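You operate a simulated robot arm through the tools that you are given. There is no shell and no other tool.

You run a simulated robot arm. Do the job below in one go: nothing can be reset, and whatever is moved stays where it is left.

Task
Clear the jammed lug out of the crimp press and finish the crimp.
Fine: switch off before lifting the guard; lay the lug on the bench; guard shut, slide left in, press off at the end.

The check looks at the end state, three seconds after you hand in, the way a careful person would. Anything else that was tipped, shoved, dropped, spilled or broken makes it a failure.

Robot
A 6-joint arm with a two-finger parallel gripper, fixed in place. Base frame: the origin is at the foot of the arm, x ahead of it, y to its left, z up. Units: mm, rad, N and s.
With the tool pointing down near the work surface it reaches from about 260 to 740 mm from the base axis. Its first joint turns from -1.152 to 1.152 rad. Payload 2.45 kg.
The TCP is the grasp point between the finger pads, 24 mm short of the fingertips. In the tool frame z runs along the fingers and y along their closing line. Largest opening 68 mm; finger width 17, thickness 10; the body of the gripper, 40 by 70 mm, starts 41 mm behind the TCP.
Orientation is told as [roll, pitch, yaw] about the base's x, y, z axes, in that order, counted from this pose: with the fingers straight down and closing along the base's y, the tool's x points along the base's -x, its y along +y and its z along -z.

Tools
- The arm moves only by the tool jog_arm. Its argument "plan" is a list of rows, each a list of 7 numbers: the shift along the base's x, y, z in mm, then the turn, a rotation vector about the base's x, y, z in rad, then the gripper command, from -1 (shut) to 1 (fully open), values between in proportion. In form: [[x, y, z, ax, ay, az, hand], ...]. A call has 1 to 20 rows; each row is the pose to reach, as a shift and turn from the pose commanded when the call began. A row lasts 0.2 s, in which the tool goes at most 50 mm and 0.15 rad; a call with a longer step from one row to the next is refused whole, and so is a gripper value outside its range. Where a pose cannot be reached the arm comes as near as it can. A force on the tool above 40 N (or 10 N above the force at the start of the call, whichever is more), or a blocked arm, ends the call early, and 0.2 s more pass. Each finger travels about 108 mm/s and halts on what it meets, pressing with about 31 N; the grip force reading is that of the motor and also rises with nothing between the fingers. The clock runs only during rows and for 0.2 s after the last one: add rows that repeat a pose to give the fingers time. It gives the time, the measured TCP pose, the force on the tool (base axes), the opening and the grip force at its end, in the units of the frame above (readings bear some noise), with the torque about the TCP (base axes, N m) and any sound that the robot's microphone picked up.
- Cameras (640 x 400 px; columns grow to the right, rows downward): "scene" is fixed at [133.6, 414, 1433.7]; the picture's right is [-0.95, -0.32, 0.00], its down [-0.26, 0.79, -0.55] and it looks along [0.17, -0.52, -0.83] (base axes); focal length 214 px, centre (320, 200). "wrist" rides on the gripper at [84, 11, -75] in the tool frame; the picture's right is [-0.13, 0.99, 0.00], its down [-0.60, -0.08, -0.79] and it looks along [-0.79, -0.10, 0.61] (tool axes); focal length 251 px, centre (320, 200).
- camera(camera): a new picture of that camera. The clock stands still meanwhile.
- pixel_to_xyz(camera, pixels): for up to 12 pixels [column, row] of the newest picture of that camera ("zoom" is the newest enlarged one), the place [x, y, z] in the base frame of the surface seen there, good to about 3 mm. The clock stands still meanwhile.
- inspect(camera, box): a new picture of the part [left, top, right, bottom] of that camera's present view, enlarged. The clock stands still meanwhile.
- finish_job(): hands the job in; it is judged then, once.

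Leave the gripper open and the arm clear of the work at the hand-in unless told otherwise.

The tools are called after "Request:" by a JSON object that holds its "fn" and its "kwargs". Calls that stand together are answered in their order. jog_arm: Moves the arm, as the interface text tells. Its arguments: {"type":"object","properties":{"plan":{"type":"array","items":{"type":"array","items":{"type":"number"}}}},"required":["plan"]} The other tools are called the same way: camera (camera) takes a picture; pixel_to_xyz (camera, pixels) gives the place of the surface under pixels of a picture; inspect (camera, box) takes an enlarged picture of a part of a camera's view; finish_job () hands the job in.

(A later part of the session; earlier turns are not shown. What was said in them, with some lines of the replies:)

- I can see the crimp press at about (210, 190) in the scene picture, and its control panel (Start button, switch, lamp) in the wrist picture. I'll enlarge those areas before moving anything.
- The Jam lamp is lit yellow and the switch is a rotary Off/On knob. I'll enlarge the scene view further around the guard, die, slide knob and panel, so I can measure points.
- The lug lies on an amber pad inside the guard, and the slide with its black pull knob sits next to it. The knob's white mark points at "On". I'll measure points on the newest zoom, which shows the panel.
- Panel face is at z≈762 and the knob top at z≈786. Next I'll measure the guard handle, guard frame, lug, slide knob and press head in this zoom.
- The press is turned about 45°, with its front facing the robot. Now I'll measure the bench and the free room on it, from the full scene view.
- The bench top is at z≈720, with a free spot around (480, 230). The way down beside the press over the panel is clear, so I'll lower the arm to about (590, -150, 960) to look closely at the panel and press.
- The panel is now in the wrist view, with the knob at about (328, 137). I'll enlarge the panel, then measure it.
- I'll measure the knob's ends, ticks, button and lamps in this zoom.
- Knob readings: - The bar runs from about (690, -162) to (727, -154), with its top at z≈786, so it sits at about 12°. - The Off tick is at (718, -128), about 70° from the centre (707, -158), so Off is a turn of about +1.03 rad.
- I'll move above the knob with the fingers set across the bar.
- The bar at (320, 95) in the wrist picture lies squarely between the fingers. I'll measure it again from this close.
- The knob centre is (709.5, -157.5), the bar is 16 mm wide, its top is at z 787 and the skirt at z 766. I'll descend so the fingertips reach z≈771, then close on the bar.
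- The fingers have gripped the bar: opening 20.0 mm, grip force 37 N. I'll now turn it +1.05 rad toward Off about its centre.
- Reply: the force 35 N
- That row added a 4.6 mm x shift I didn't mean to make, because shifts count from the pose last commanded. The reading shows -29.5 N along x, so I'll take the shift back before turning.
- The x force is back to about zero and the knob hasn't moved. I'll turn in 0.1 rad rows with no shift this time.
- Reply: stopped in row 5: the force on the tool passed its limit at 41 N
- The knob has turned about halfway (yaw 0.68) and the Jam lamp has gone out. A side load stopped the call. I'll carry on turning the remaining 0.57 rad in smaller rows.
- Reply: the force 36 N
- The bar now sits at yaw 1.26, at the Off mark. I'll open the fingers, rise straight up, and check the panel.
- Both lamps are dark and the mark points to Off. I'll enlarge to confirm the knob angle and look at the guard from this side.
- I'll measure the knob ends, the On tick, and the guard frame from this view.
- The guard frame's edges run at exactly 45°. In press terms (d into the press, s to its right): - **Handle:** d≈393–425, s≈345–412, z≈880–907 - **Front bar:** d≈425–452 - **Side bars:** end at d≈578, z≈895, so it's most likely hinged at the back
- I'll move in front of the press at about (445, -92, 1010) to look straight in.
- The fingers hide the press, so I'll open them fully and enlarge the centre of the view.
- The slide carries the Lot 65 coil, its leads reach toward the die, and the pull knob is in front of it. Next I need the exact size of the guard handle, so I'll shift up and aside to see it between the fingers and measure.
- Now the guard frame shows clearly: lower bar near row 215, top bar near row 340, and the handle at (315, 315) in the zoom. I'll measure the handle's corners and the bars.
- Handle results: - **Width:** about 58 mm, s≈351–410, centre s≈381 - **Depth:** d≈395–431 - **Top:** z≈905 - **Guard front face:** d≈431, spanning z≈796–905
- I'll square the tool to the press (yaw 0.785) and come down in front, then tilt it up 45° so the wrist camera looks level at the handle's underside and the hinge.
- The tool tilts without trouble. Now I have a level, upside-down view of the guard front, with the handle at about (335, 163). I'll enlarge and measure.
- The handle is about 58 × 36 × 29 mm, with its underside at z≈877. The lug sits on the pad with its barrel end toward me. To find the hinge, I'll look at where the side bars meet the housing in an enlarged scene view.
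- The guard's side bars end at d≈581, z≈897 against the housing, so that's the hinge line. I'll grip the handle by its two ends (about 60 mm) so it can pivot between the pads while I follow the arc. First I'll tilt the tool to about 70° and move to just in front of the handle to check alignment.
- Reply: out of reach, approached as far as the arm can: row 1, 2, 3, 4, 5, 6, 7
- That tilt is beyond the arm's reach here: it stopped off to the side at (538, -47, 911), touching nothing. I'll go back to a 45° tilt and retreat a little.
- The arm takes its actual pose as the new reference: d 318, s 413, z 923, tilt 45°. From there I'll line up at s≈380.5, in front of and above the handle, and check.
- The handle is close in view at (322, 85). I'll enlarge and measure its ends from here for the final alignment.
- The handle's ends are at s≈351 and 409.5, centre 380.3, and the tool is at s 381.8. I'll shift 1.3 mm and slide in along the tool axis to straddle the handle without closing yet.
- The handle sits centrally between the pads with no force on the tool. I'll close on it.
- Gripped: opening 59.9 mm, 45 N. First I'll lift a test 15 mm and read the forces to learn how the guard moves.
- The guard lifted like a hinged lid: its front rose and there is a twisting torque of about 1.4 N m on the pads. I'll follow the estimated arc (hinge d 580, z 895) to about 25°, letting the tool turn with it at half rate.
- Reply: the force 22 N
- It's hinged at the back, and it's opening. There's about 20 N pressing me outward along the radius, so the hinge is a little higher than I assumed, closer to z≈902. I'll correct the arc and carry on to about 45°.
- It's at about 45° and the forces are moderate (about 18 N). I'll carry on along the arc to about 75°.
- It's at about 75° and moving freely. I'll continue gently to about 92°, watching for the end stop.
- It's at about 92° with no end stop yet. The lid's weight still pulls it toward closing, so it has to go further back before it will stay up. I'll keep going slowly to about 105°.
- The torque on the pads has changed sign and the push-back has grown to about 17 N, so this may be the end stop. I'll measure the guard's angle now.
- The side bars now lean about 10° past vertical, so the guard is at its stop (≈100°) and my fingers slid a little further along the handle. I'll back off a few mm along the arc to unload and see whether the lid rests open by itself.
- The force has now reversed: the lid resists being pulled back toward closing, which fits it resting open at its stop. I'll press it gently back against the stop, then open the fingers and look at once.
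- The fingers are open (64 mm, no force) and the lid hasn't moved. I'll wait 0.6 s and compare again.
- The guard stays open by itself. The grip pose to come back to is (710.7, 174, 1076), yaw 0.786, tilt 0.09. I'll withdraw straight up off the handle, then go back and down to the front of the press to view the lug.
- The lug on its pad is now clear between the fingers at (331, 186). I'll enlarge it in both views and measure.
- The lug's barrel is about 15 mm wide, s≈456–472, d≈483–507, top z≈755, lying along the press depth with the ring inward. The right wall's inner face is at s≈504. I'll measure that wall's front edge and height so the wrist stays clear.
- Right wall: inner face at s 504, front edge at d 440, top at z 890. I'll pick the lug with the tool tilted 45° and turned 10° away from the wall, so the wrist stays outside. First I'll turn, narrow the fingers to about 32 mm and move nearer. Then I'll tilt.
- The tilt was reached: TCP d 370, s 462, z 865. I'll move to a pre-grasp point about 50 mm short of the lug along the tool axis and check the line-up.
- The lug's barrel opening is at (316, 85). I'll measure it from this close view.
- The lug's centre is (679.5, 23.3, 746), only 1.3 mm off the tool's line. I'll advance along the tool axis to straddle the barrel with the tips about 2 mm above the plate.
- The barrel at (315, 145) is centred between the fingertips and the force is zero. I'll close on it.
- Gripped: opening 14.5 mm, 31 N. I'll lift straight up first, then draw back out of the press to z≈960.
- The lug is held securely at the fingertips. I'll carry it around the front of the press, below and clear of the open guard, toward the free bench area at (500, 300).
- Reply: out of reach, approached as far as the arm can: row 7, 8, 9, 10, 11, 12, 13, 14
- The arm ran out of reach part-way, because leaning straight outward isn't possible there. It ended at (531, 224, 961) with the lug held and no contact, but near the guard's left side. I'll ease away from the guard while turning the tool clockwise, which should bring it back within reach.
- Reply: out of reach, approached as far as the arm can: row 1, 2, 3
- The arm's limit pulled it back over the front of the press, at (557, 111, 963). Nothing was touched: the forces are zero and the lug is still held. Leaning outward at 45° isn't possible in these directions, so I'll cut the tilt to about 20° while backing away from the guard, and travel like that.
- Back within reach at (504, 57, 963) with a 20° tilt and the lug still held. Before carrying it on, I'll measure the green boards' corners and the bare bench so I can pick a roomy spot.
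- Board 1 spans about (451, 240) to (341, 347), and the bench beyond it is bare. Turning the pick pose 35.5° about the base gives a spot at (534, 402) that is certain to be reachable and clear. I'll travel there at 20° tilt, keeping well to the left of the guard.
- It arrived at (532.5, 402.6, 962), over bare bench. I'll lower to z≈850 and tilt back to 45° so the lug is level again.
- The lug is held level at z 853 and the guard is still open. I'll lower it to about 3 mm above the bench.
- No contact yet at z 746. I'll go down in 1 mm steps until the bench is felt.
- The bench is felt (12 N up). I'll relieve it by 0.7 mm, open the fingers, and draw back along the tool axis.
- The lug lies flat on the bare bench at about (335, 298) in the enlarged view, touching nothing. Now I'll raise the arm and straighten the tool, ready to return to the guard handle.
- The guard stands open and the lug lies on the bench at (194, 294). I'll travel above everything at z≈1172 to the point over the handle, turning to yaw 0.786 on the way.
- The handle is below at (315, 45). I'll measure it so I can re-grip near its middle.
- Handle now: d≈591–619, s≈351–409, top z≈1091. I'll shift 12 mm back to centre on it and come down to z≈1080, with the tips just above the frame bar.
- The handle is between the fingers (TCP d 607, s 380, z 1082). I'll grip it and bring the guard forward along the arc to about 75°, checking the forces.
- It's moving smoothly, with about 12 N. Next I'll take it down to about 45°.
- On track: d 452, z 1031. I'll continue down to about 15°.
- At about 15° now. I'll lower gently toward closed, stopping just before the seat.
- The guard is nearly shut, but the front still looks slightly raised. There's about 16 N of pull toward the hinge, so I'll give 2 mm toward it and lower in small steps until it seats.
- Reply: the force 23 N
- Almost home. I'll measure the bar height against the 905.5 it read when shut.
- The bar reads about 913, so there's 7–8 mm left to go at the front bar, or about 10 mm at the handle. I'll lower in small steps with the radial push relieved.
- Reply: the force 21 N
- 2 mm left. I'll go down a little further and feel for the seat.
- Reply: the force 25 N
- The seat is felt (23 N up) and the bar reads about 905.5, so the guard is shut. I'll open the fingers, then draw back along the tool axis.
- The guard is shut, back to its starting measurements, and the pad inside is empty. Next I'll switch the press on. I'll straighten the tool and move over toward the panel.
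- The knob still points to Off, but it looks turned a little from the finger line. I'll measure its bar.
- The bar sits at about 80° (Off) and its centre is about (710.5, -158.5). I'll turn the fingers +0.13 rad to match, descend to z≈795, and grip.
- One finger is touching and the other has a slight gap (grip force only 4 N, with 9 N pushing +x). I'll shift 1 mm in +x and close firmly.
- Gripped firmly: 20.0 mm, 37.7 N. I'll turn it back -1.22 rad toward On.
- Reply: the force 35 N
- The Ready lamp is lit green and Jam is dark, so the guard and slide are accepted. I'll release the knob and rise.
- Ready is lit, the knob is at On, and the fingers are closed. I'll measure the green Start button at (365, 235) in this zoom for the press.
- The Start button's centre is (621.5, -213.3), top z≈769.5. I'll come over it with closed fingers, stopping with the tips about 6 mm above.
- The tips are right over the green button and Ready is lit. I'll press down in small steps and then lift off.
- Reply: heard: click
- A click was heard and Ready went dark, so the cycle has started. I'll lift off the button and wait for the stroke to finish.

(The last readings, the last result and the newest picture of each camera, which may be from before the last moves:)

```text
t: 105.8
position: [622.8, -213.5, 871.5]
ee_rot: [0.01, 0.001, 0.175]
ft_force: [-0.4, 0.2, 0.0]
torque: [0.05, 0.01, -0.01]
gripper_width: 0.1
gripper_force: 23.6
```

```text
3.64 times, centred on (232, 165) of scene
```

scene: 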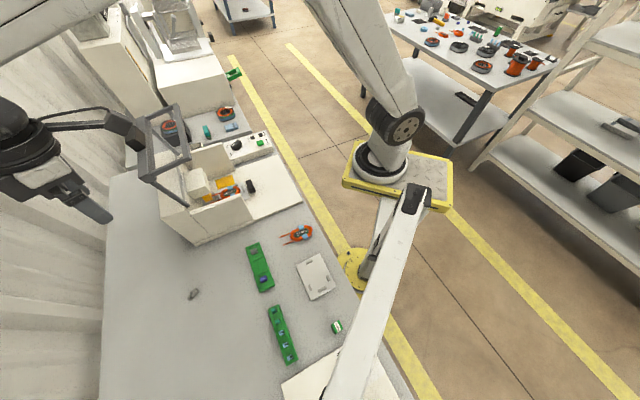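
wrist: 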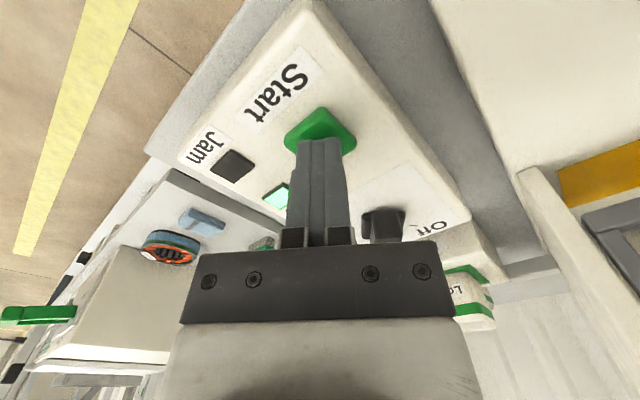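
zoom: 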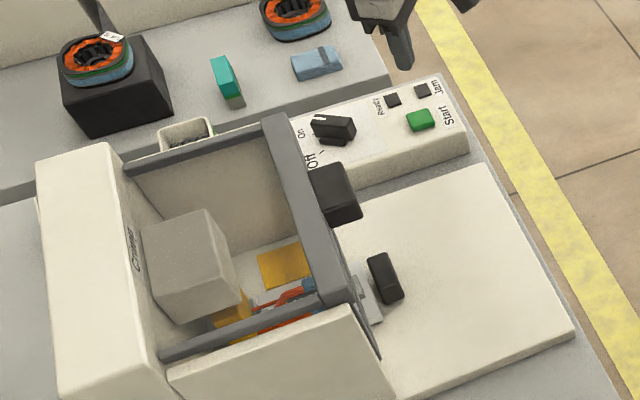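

Both lamps are dark with the cycle still running. I'll wait about 2 s more and look again.

Request:
{"fn": "jog_arm", "kwargs": {"plan": [[0, 0, 0, 0, 0, 0, -1], [0, 0, 0, 0, 0, 0, -1], [0, 0, 0, 0, 0, 0, -1], [0, 0, 0, 0, 0, 0, -1], [0, 0, 0, 0, 0, 0, -1], [0, 0, 0, 0, 0, 0, -1], [0, 0, 0, 0, 0, 0, -1], [0, 0, 0, 0, 0, 0, -1], [0, 0, 0, 0, 0, 0, -1], [0, 0, 0, 0, 0, 0, -1]]}}

Request:
{"fn": "inspect", "kwargs": {"camera": "scene", "box": [170, 110, 295, 220]}}

Request:
{"fn": "inspect", "kwargs": {"camera": "scene", "box": [185, 155, 245, 210]}}

```text
t: 108.0
position: [622.5, -213.6, 870.2]
ee_rot: [0.008, 0.003, 0.175]
ft_force: [0.8, 0.1, 0.0]
torque: [-0.03, -0.02, 0.03]
gripper_width: 0.0
gripper_force: 23.3
```

```text
3.64 times, centred on (232, 165) of scene
```

zoom: 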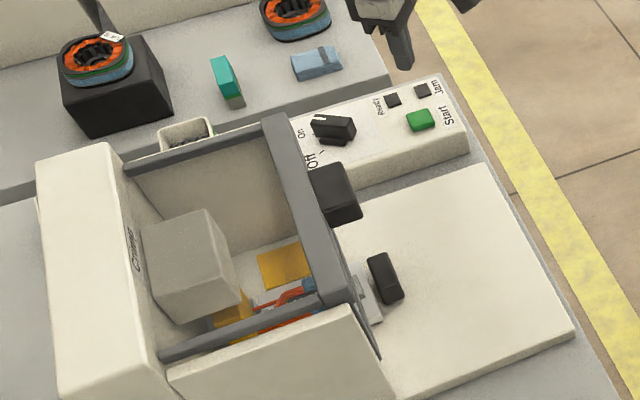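

```text
7.27 times, centred on (215, 182) of scene
```

zoom: 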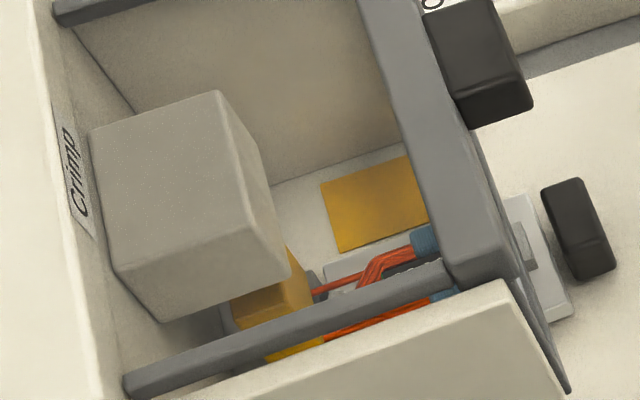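

The amber ram now shows lower than before, so it's down on the work with the cycle still running. I'll wait longer.

Request:
{"fn": "jog_arm", "kwargs": {"plan": [[0, 0, 0, 0, 0, 0, -1], [0, 0, 0, 0, 0, 0, -1], [0, 0, 0, 0, 0, 0, -1], [0, 0, 0, 0, 0, 0, -1], [0, 0, 0, 0, 0, 0, -1], [0, 0, 0, 0, 0, 0, -1], [0, 0, 0, 0, 0, 0, -1], [0, 0, 0, 0, 0, 0, -1], [0, 0, 0, 0, 0, 0, -1], [0, 0, 0, 0, 0, 0, -1], [0, 0, 0, 0, 0, 0, -1], [0, 0, 0, 0, 0, 0, -1], [0, 0, 0, 0, 0, 0, -1], [0, 0, 0, 0, 0, 0, -1], [0, 0, 0, 0, 0, 0, -1]]}}

Request:
{"fn": "inspect", "kwargs": {"camera": "scene", "box": [185, 155, 245, 210]}}

Request:
{"fn": "inspect", "kwargs": {"camera": "scene", "box": [215, 110, 295, 180]}}

```text
t: 111.2
position: [622.3, -213.6, 869.4]
ee_rot: [0.01, 0.002, 0.176]
ft_force: [-0.7, -0.1, -1.0]
torque: [0.0, 0.0, -0.03]
gripper_width: 0.3
gripper_force: 23.8
```

```text
7.27 times, centred on (215, 182) of scene
```

zoom: 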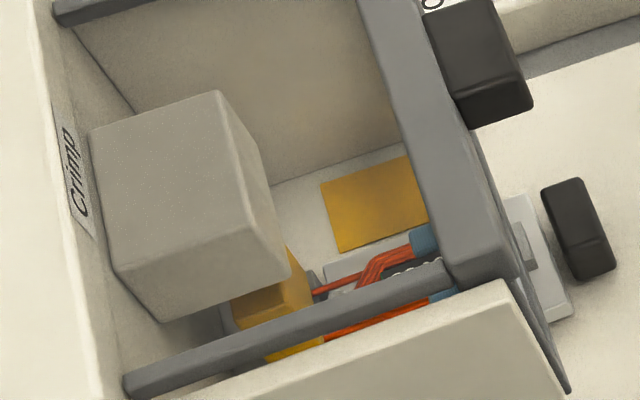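

```text
5.71 times, centred on (255, 145) of scene
```

zoom: 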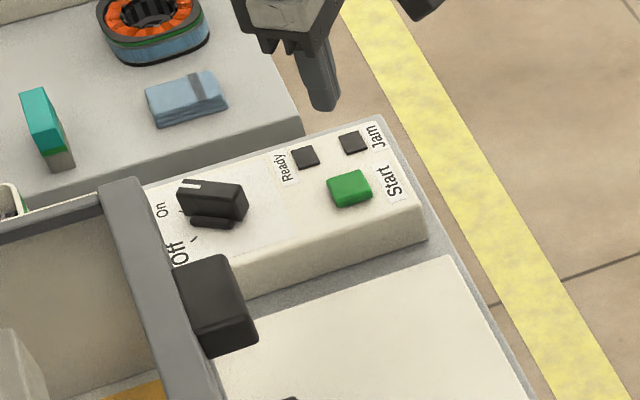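

I'll compare the ram against the earlier picture with the same crop, and measure its height.

Request:
{"fn": "inspect", "kwargs": {"camera": "scene", "box": [185, 145, 265, 210]}}

Request:
{"fn": "pixel_to_xyz", "kwargs": {"camera": "zoom", "pixels": [[210, 320], [230, 310], [215, 330], [225, 355], [240, 290], [250, 310], [300, 290], [120, 170], [260, 300]]}}

```text
6.15 times, centred on (225, 178) of scene
```

zoom: 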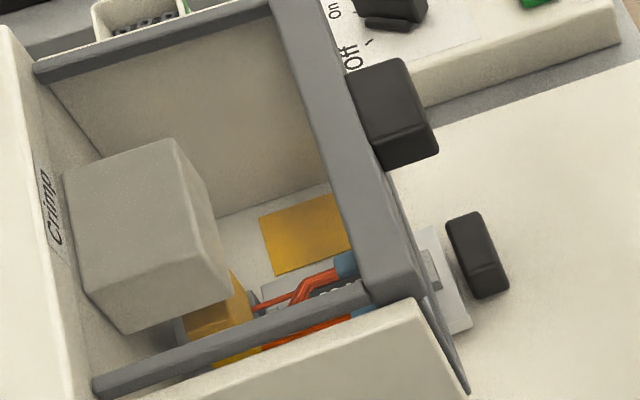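

```text
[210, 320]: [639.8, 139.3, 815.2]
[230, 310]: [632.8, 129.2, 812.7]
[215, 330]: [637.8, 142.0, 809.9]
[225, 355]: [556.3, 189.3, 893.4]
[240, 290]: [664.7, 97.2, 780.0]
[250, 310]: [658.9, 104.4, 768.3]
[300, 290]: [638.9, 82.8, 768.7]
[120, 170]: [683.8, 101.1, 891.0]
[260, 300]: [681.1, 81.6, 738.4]
```

The ram is at the bottom of its stroke (z≈770) and both lamps are dark. I'll move around to the front for a closer look at the die, which also gives the cycle more time.

Request:
{"fn": "jog_arm", "kwargs": {"plan": [[-10, 5, 30, 0, 0, 0.06, -1], [-25, 20, 60, 0, 0, 0.12, -0.5], [-45, 40, 85, 0, 0, 0.18, 0], [-65, 60, 90, 0, 0, 0.24, 0.3], [-85, 80, 90, 0, 0, 0.32, 0.6], [-110, 100, 90, 0, 0, 0.4, 1], [-130, 120, 80, 0, 0, 0.5, 1], [-150, 140, 70, 0, 0, 0.61, 1], [-150, 140, 60, 0, 0, 0.61, 1]]}}

Request:
{"fn": "jog_arm", "kwargs": {"plan": [[0, 0, 0, 0.08, -0.08, 0, 1], [0, 0, -5, 0.16, -0.16, 0, 1], [0, 0, -10, 0.24, -0.24, 0, 1], [0, 0, -15, 0.32, -0.32, 0, 1], [0, 0, -20, 0.4, -0.4, 0, 1], [0, 0, -25, 0.48, -0.48, 0, 1], [0, 0, -30, 0.555, -0.555, 0, 1]]}}

Request:
{"fn": "camera", "kwargs": {"camera": "wrist"}}

Request:
{"fn": "inspect", "kwargs": {"camera": "scene", "box": [170, 110, 295, 220]}}

```text
t: 113.2
position: [470.8, -73.8, 929.5]
ee_rot: [0.009, 0.004, 0.786]
ft_force: [0.0, -0.6, -0.1]
torque: [-0.02, -0.01, -0.03]
gripper_width: 68.0
gripper_force: 0.1
```

```text
t: 114.8
position: [470.7, -73.4, 901.0]
ee_rot: [0.011, -0.785, 0.782]
ft_force: [-0.1, -0.8, 0.8]
torque: [0.01, -0.04, 0.0]
gripper_width: 68.1
gripper_force: 0.0
```

```text
taken
```

wrist: 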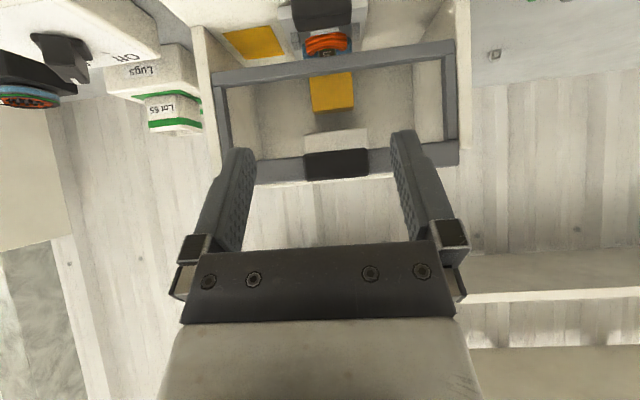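

```text
3.64 times, centred on (232, 165) of scene
```

zoom: 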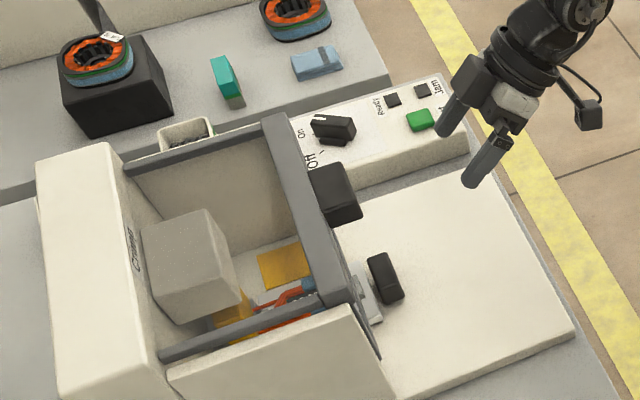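

Request:
{"fn": "inspect", "kwargs": {"camera": "wrist", "box": [240, 0, 430, 150]}}

Request:
{"fn": "inspect", "kwargs": {"camera": "wrist", "box": [290, 20, 380, 90]}}

```text
2.67 times, centred on (335, 75) of wrist
```

zoom: 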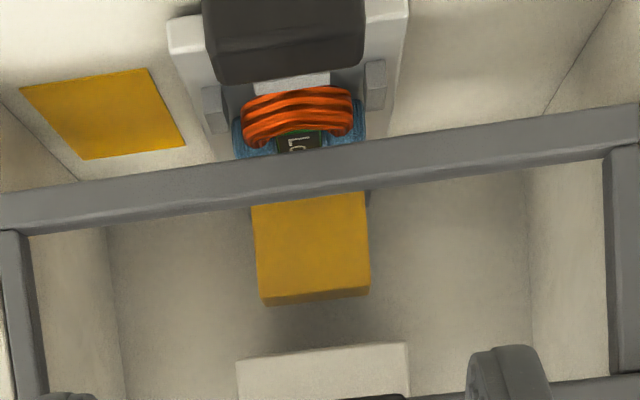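

```text
5.71 times, centred on (335, 55) of wrist
```

zoom: 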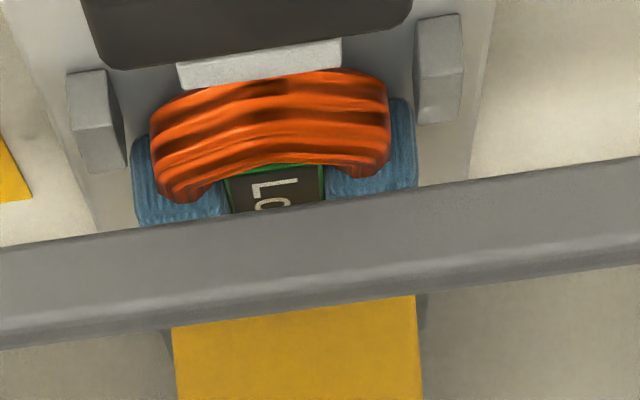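

The amber die block has dropped away from the head onto the leads. I'll measure its height now, then wait and re-measure to see whether it's still moving.

Request:
{"fn": "pixel_to_xyz", "kwargs": {"camera": "wrist", "pixels": [[332, 80], [332, 95], [332, 105], [332, 109], [318, 80], [348, 78], [335, 130], [330, 140]]}}

Request:
{"fn": "jog_arm", "kwargs": {"plan": [[0, 0, 0, 0, 0, 0, 1], [0, 0, 0, 0, 0, 0, 1], [0, 0, 0, 0, 0, 0, 1], [0, 0, 0, 0, 0, 0, 1], [0, 0, 0, 0, 0, 0, 1], [0, 0, 0, 0, 0, 0, 1], [0, 0, 0, 0, 0, 0, 1], [0, 0, 0, 0, 0, 0, 1], [0, 0, 0, 0, 0, 0, 1], [0, 0, 0, 0, 0, 0, 1], [0, 0, 0, 0, 0, 0, 1], [0, 0, 0, 0, 0, 0, 1], [0, 0, 0, 0, 0, 0, 1], [0, 0, 0, 0, 0, 0, 1], [0, 0, 0, 0, 0, 0, 1]]}}

Request:
{"fn": "camera", "kwargs": {"camera": "wrist"}}

Request:
{"fn": "inspect", "kwargs": {"camera": "scene", "box": [170, 110, 295, 220]}}

```text
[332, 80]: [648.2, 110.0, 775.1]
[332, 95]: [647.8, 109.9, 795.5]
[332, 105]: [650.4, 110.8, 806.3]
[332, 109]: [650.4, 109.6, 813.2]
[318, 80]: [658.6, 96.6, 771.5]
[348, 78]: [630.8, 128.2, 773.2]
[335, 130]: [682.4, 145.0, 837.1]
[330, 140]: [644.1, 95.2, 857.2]
```

```text
t: 118.0
position: [469.8, -72.8, 902.2]
ee_rot: [0.009, -0.783, 0.782]
ft_force: [0.1, -1.2, -0.8]
torque: [-0.03, 0.0, -0.02]
gripper_width: 67.7
gripper_force: 0.0
```

```text
taken
```

wrist: 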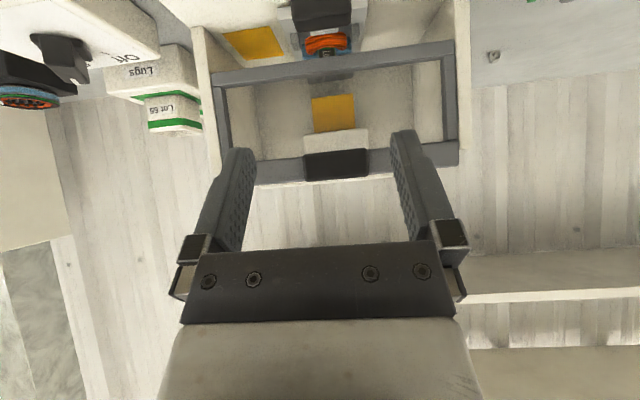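

```text
3.64 times, centred on (232, 165) of scene
```

zoom: 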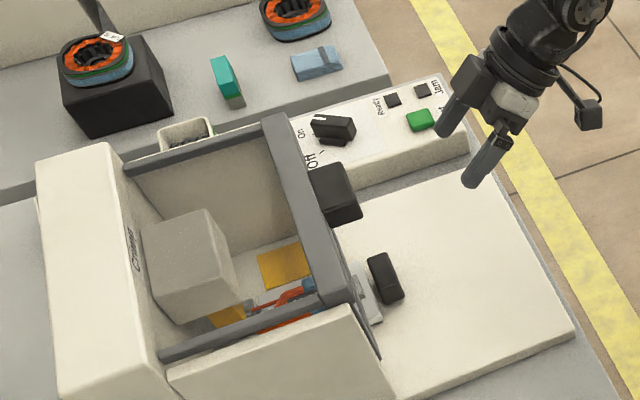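

The die has gone back up to the head, so the stroke is complete. I'll look closely at the work and the lamps.

Request:
{"fn": "inspect", "kwargs": {"camera": "wrist", "box": [240, 0, 430, 150]}}

Request:
{"fn": "inspect", "kwargs": {"camera": "scene", "box": [195, 170, 245, 210]}}

Request:
{"fn": "inspect", "kwargs": {"camera": "scene", "box": [230, 120, 290, 165]}}

```text
2.67 times, centred on (335, 75) of wrist
```

zoom: 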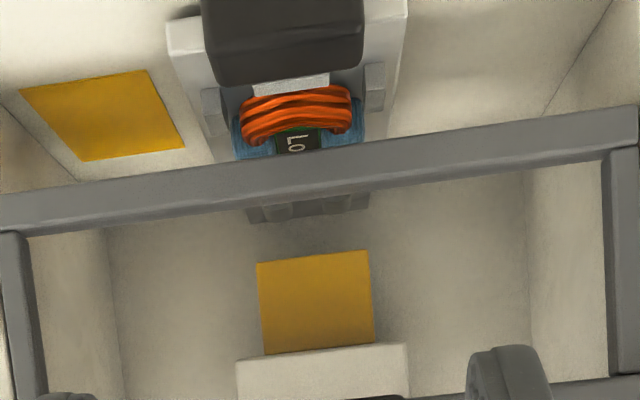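

```text
10.00 times, centred on (220, 190) of scene
```

zoom: 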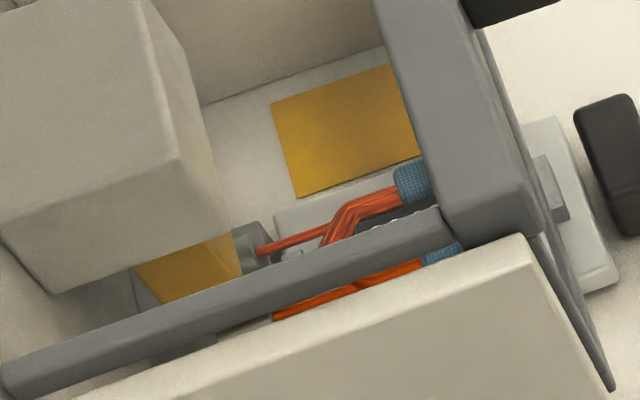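

```text
8.89 times, centred on (260, 142) of scene
```

zoom: 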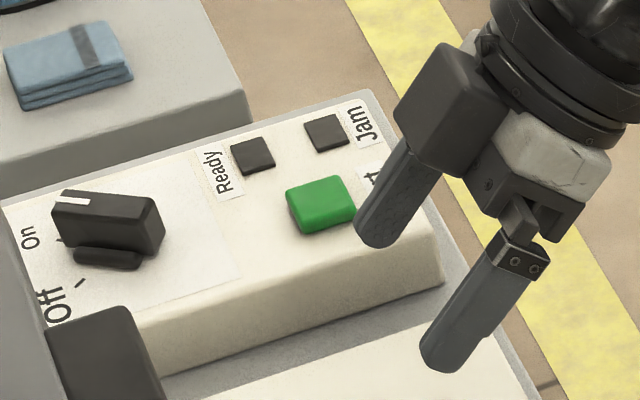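

The work shows a crimped metal lug on the lead end, and the die is fully back up. Now I'll go back to the knob to switch off, straightening the tool first.

Request:
{"fn": "jog_arm", "kwargs": {"plan": [[5, -5, 10, -0.08, 0.08, 0, 1], [15, -15, 20, -0.16, 0.16, 0, 0.8], [25, -25, 30, -0.24, 0.24, 0, 0.6], [35, -35, 40, -0.32, 0.32, 0, 0.4], [45, -45, 50, -0.4, 0.4, 0, 0.4], [55, -55, 60, -0.48, 0.48, 0, 0.4], [60, -60, 60, -0.555, 0.555, 0, 0.4]]}}

Request:
{"fn": "jog_arm", "kwargs": {"plan": [[22, -3, 0, 0, 0, -0.08, 0.4], [45, -6, -5, 0, 0, -0.16, 0.4], [68, -10, -10, 0, 0, -0.24, 0.4], [92, -13, -20, 0, 0, -0.32, 0.4], [115, -17, -35, 0, 0, -0.4, 0.4], [140, -20, -55, 0, 0, -0.48, 0.4], [162, -23, -75, 0, 0, -0.55, 0.4], [180.5, -25.8, -96, 0, 0, -0.61, 0.4], [180.5, -25.8, -96, 0, 0, -0.61, 0.4]]}}

Request:
{"fn": "camera", "kwargs": {"camera": "wrist"}}

Request:
{"fn": "inspect", "kwargs": {"camera": "scene", "box": [190, 110, 290, 210]}}

```text
t: 119.6
position: [530.9, -133.6, 959.4]
ee_rot: [0.009, 0.004, 0.783]
ft_force: [-0.1, -0.1, -0.2]
torque: [0.0, -0.01, -0.02]
gripper_width: 47.7
gripper_force: 0.0
```

```text
t: 121.6
position: [713.2, -157.8, 864.2]
ee_rot: [0.009, 0.002, 0.173]
ft_force: [0.0, -0.9, -0.2]
torque: [0.0, 0.02, 0.0]
gripper_width: 47.7
gripper_force: 0.1
```

```text
taken
```

wrist: 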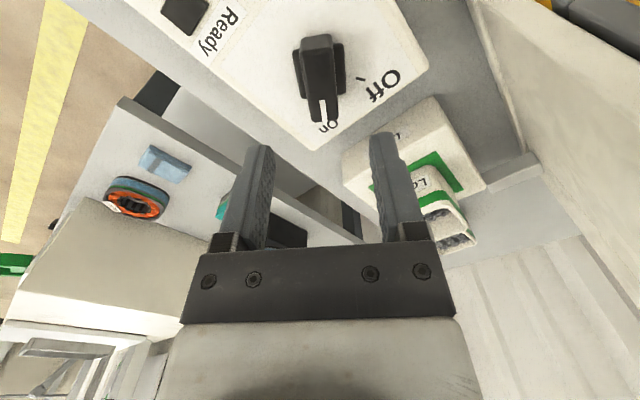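

```text
4.00 times, centred on (240, 160) of scene
```

zoom: 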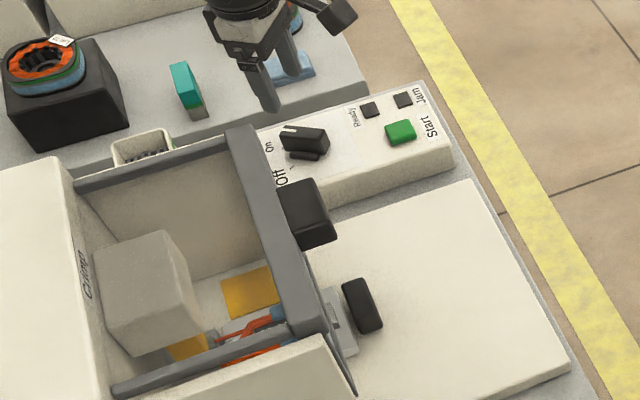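

The knob is at On and squarely between the fingers. I'll shift 1.5 mm onto its centre, descend, and grip.

Request:
{"fn": "jog_arm", "kwargs": {"plan": [[-1.3, -1, -15, 0, 0, 0, 0.4], [-1.3, -1, -35, 0, 0, 0, 0.4], [-1.3, -1, -52, 0, 0, 0, 0.4], [-1.3, -1, -68, 0, 0, 0, 0.4], [-1.3, -1, -68, 0, 0, 0, 0.4], [-1.3, -1, -68, 0, 0, 0, -0.2], [-1.3, -1, -68, 0, 0, 0, -0.7], [-1.3, -1, -68, 0, 0, 0, -0.7], [-1.3, -1, -68, 0, 0, 0, -0.7]]}}

```text
t: 123.6
position: [709.2, -158.6, 794.4]
ee_rot: [0.01, 0.004, 0.177]
ft_force: [-4.6, 16.3, 2.5]
torque: [-0.49, 0.47, 0.07]
gripper_width: 19.9
gripper_force: 37.1
```

Gripped. There's a 16 N side push in +y, so I'll ease 1 mm that way and turn +1.22 rad to Off.

Request:
{"fn": "jog_arm", "kwargs": {"plan": [[0.5, 1, 0.5, 0, 0, 0, -0.7], [0.5, 1, 0.5, 0, 0, 0.07, -0.7], [0.5, 1, 0.5, 0, 0, 0.14, -0.7], [0.5, 1, 0.5, 0, 0, 0.21, -0.7], [0.5, 0.8, 0.5, 0, 0, 0.28, -0.7], [0.5, 0.7, 0.5, 0, 0, 0.35, -0.7], [0.5, 0.6, 0.5, 0, 0, 0.42, -0.7], [0.5, 0.5, 0.5, 0, 0, 0.49, -0.7], [0.5, 0.4, 0.5, 0, 0, 0.56, -0.7], [0.5, 0.3, 0.5, 0, 0, 0.63, -0.7], [0.5, 0.2, 0.5, 0, 0, 0.7, -0.7], [0.5, 0, 0.5, 0, 0, 0.77, -0.7], [0.5, 0, 0.5, 0, 0, 0.84, -0.7], [0.5, 0, 0.5, 0, 0, 0.91, -0.7], [0.5, 0, 0.5, 0, 0, 0.98, -0.7], [0.5, 0, 0.5, 0, 0, 1.05, -0.7], [0.5, 0, 0.5, 0, 0, 1.12, -0.7], [0.5, 0, 0.5, 0, 0, 1.18, -0.7], [0.5, 0, 0.5, 0, 0, 1.22, -0.7]]}}

Request:
{"fn": "inspect", "kwargs": {"camera": "wrist", "box": [220, 60, 440, 230]}}

```text
t: 127.6
position: [711.8, -159.4, 796.1]
ee_rot: [0.008, 0.003, 1.394]
ft_force: [19.5, 5.6, -29.1]
torque: [0.44, -0.83, -0.07]
gripper_width: 20.0
gripper_force: 37.2
```

```text
2.35 times, centred on (330, 145) of wrist
```

zoom: 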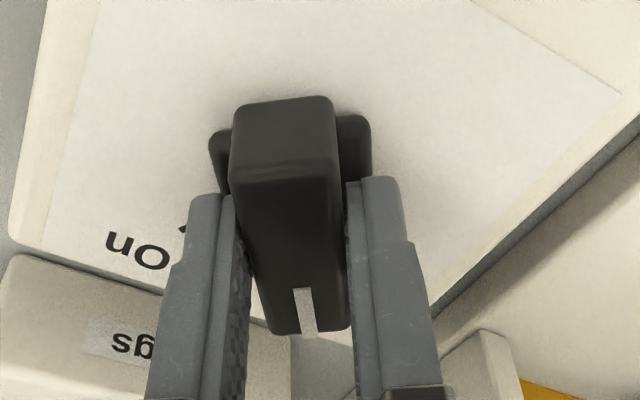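

The knob has come around to Off (yaw 1.39). I'll open the fingers, rise straight up, and move clear of the work.

Request:
{"fn": "jog_arm", "kwargs": {"plan": [[0, 0, 0, 0, 0, 0, 0], [0, 0, 0, 0, 0, 0, 0.4], [0, 0, 0, 0, 0, 0, 0.4], [0, 0, 15, 0, 0, 0, 0.4], [0, 0, 35, 0, 0, 0, 0.4], [0, 0, 65, 0, 0, 0, 0.4], [-15, -5, 100, 0, 0, -0.1, 0.6], [-40, -10, 135, 0, 0, -0.22, 0.8], [-70, -15, 165, 0, 0, -0.35, 1], [-100, -15, 195, 0, 0, -0.48, 1], [-130, 0, 225, 0, 0, -0.61, 1]]}}

Request:
{"fn": "camera", "kwargs": {"camera": "scene"}}

Request:
{"fn": "inspect", "kwargs": {"camera": "scene", "box": [170, 110, 295, 220]}}

Request:
{"fn": "camera", "kwargs": {"camera": "wrist"}}

```text
t: 130.0
position: [580.4, -158.7, 1018.5]
ee_rot: [0.009, 0.002, 0.782]
ft_force: [0.2, -0.8, -0.6]
torque: [-0.04, -0.02, -0.01]
gripper_width: 67.7
gripper_force: 0.0
```

```text
taken
```

scene: 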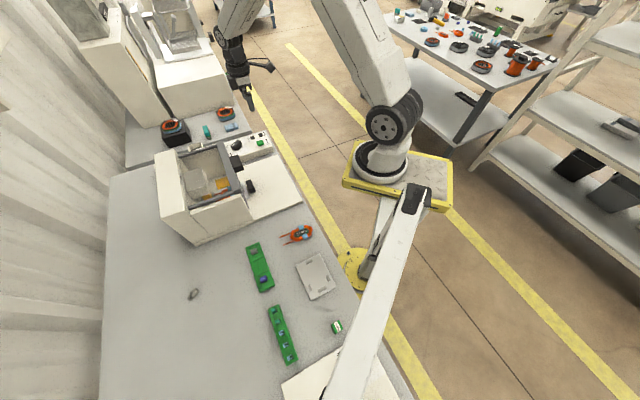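

```text
3.64 times, centred on (232, 165) of scene
```

zoom: 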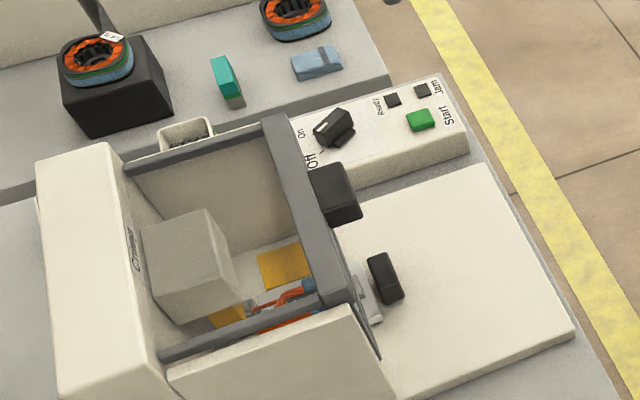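

```text
taken
```

wrist: 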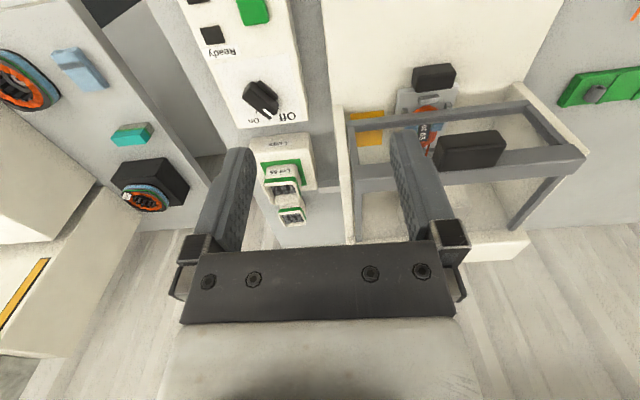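

The knob points to Off, the lamps are dark, the guard is shut, the slide is in and the lug is on the bench. Before handing in, I'll enlarge the knob, the finished work and the lug to be sure.

Request:
{"fn": "inspect", "kwargs": {"camera": "wrist", "box": [225, 50, 335, 135]}}

Request:
{"fn": "inspect", "kwargs": {"camera": "scene", "box": [195, 170, 245, 210]}}

Request:
{"fn": "inspect", "kwargs": {"camera": "scene", "box": [165, 270, 225, 320]}}

Request:
{"fn": "pixel_to_xyz", "kwargs": {"camera": "wrist", "pixels": [[255, 85], [265, 105], [250, 90], [272, 100], [435, 72], [430, 82], [470, 150], [540, 150]]}}

```text
4.71 times, centred on (280, 92) of wrist
```

zoom: 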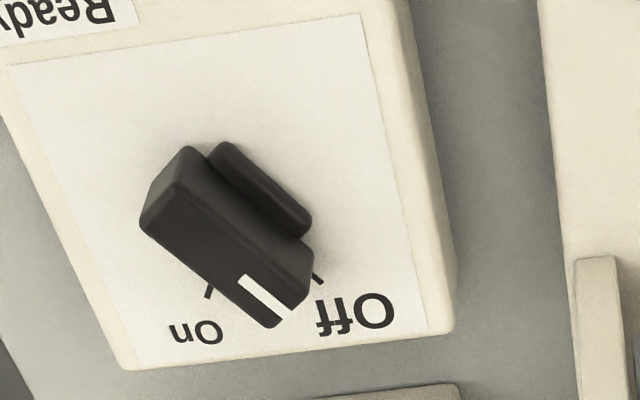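

```text
10.00 times, centred on (220, 190) of scene
```

zoom: 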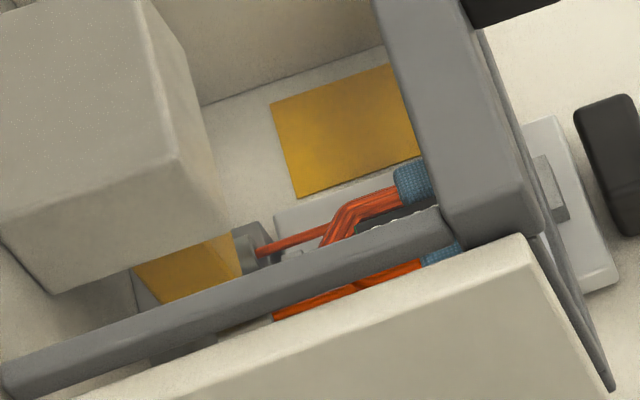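

```text
8.00 times, centred on (195, 295) of scene
```

zoom: 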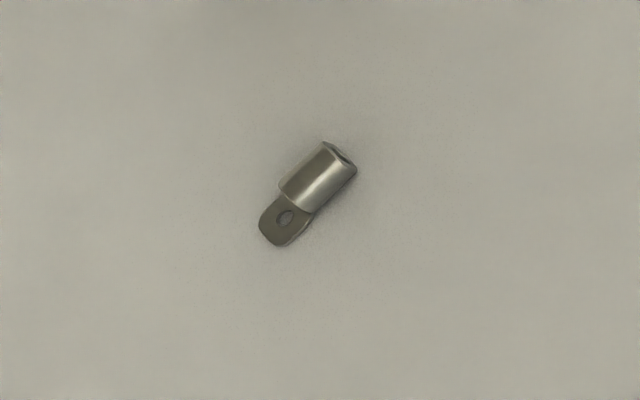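

```text
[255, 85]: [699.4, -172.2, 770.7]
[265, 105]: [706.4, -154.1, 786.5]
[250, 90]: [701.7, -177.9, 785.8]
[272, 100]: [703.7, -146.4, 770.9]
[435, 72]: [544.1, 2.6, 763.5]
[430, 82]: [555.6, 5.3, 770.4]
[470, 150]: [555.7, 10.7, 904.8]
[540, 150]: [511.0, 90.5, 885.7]
```

The lug lies flat and the work is crimped. I'll make one numeric check of the knob's angle against the ticks.

Request:
{"fn": "inspect", "kwargs": {"camera": "wrist", "box": [225, 50, 335, 135]}}

Request:
{"fn": "pixel_to_xyz", "kwargs": {"camera": "zoom", "pixels": [[160, 225], [255, 310], [185, 195], [295, 290], [170, 210], [270, 300], [209, 291], [319, 280], [225, 150], [300, 220], [200, 230], [250, 270]]}}

```text
4.71 times, centred on (280, 92) of wrist
```

zoom: 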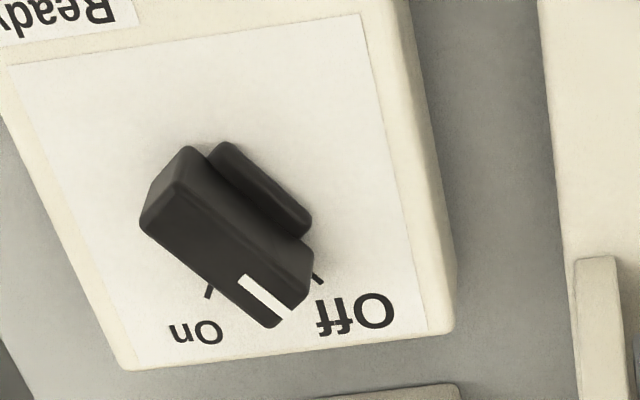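

```text
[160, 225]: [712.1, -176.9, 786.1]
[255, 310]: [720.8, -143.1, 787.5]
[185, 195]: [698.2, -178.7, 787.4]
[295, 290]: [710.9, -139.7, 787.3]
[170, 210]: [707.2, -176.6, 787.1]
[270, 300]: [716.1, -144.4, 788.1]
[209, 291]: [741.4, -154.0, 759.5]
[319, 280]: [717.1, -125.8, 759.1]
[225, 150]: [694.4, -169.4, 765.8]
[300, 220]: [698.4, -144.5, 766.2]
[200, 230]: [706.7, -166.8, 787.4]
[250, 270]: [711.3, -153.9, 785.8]
```

The bar is at about 75° with the Off tick at 80° and the On tick at 9°, so the switch is clearly Off. I'll raise the arm to about its starting pose, with the gripper open and clear of the work.

Request:
{"fn": "jog_arm", "kwargs": {"plan": [[-10, 3, 28, 0, 0, -0.08, 1], [-20, 6, 56, 0, 0, -0.16, 1], [-30, 9, 84, 0, 0, -0.24, 1], [-40, 12, 112, 0, 0, -0.32, 1], [-50, 15, 140, 0, 0, -0.4, 1], [-65, 18, 165, 0, 0, -0.5, 1], [-80, 21, 190, 0, 0, -0.6, 1], [-96, 25, 220, 0, 0, -0.7, 1], [-96, 25, 226, 0, 0, -0.78, 1], [-96, 25, 226, 0, 0, -0.78, 1]]}}

Request:
{"fn": "camera", "kwargs": {"camera": "scene"}}

Request:
{"fn": "inspect", "kwargs": {"camera": "scene", "box": [140, 110, 320, 250]}}

```text
t: 132.2
position: [485.4, -136.7, 1249.1]
ee_rot: [0.01, 0.003, 0.004]
ft_force: [0.3, -0.1, -0.3]
torque: [-0.01, -0.01, -0.01]
gripper_width: 67.9
gripper_force: 0.0
```

```text
taken
```

scene: 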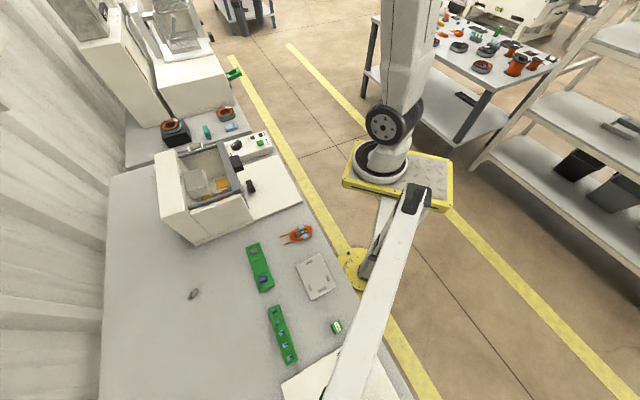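

```text
2.86 times, centred on (230, 180) of scene
```

zoom: 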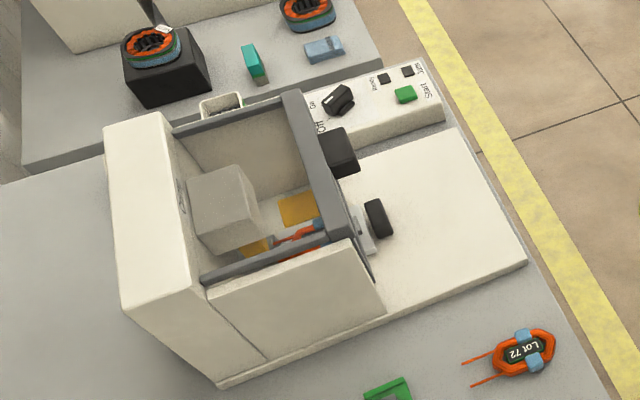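

Everything is as asked:
- **Guard:** shut
- **Slide:** still in
- **Switch:** Off, both lamps dark
- **Crimp:** done
- **Jammed lug:** flat on the bench at (194, 294)
- **Other items:** undisturbed
- **Arm:** clear, with the gripper open

I'm handing the job in.

Request:
{"fn": "finish_job", "kwargs": {}}

```text
The job is handed in.
```

The jammed lug is out of the press, the crimp is finished and the job is handed in. I don't have the check's result.

- **Order:** I switched the press off before lifting the guard. I switched it back on only after the lug was out and the guard was shut.
- **Lug:** it lies flat on the bare bench at about (534, 402), touching nothing else.
- **Crimp:** Ready lit after I switched back on. I pressed Start once; the die came down, returned, and left a crimped lug on the visible lead end. Ready did not light again after the stroke, and Jam stayed dark.
- **End state:** the guard is shut and the slide is still in. The switch is at Off with both lamps dark. The arm is clear with the gripper open.

While I carried the lug, the arm hit its reach limit twice and moved off the path I had planned. Once it came close to the open guard. The forces stayed near zero, and the pictures show nothing else moved.
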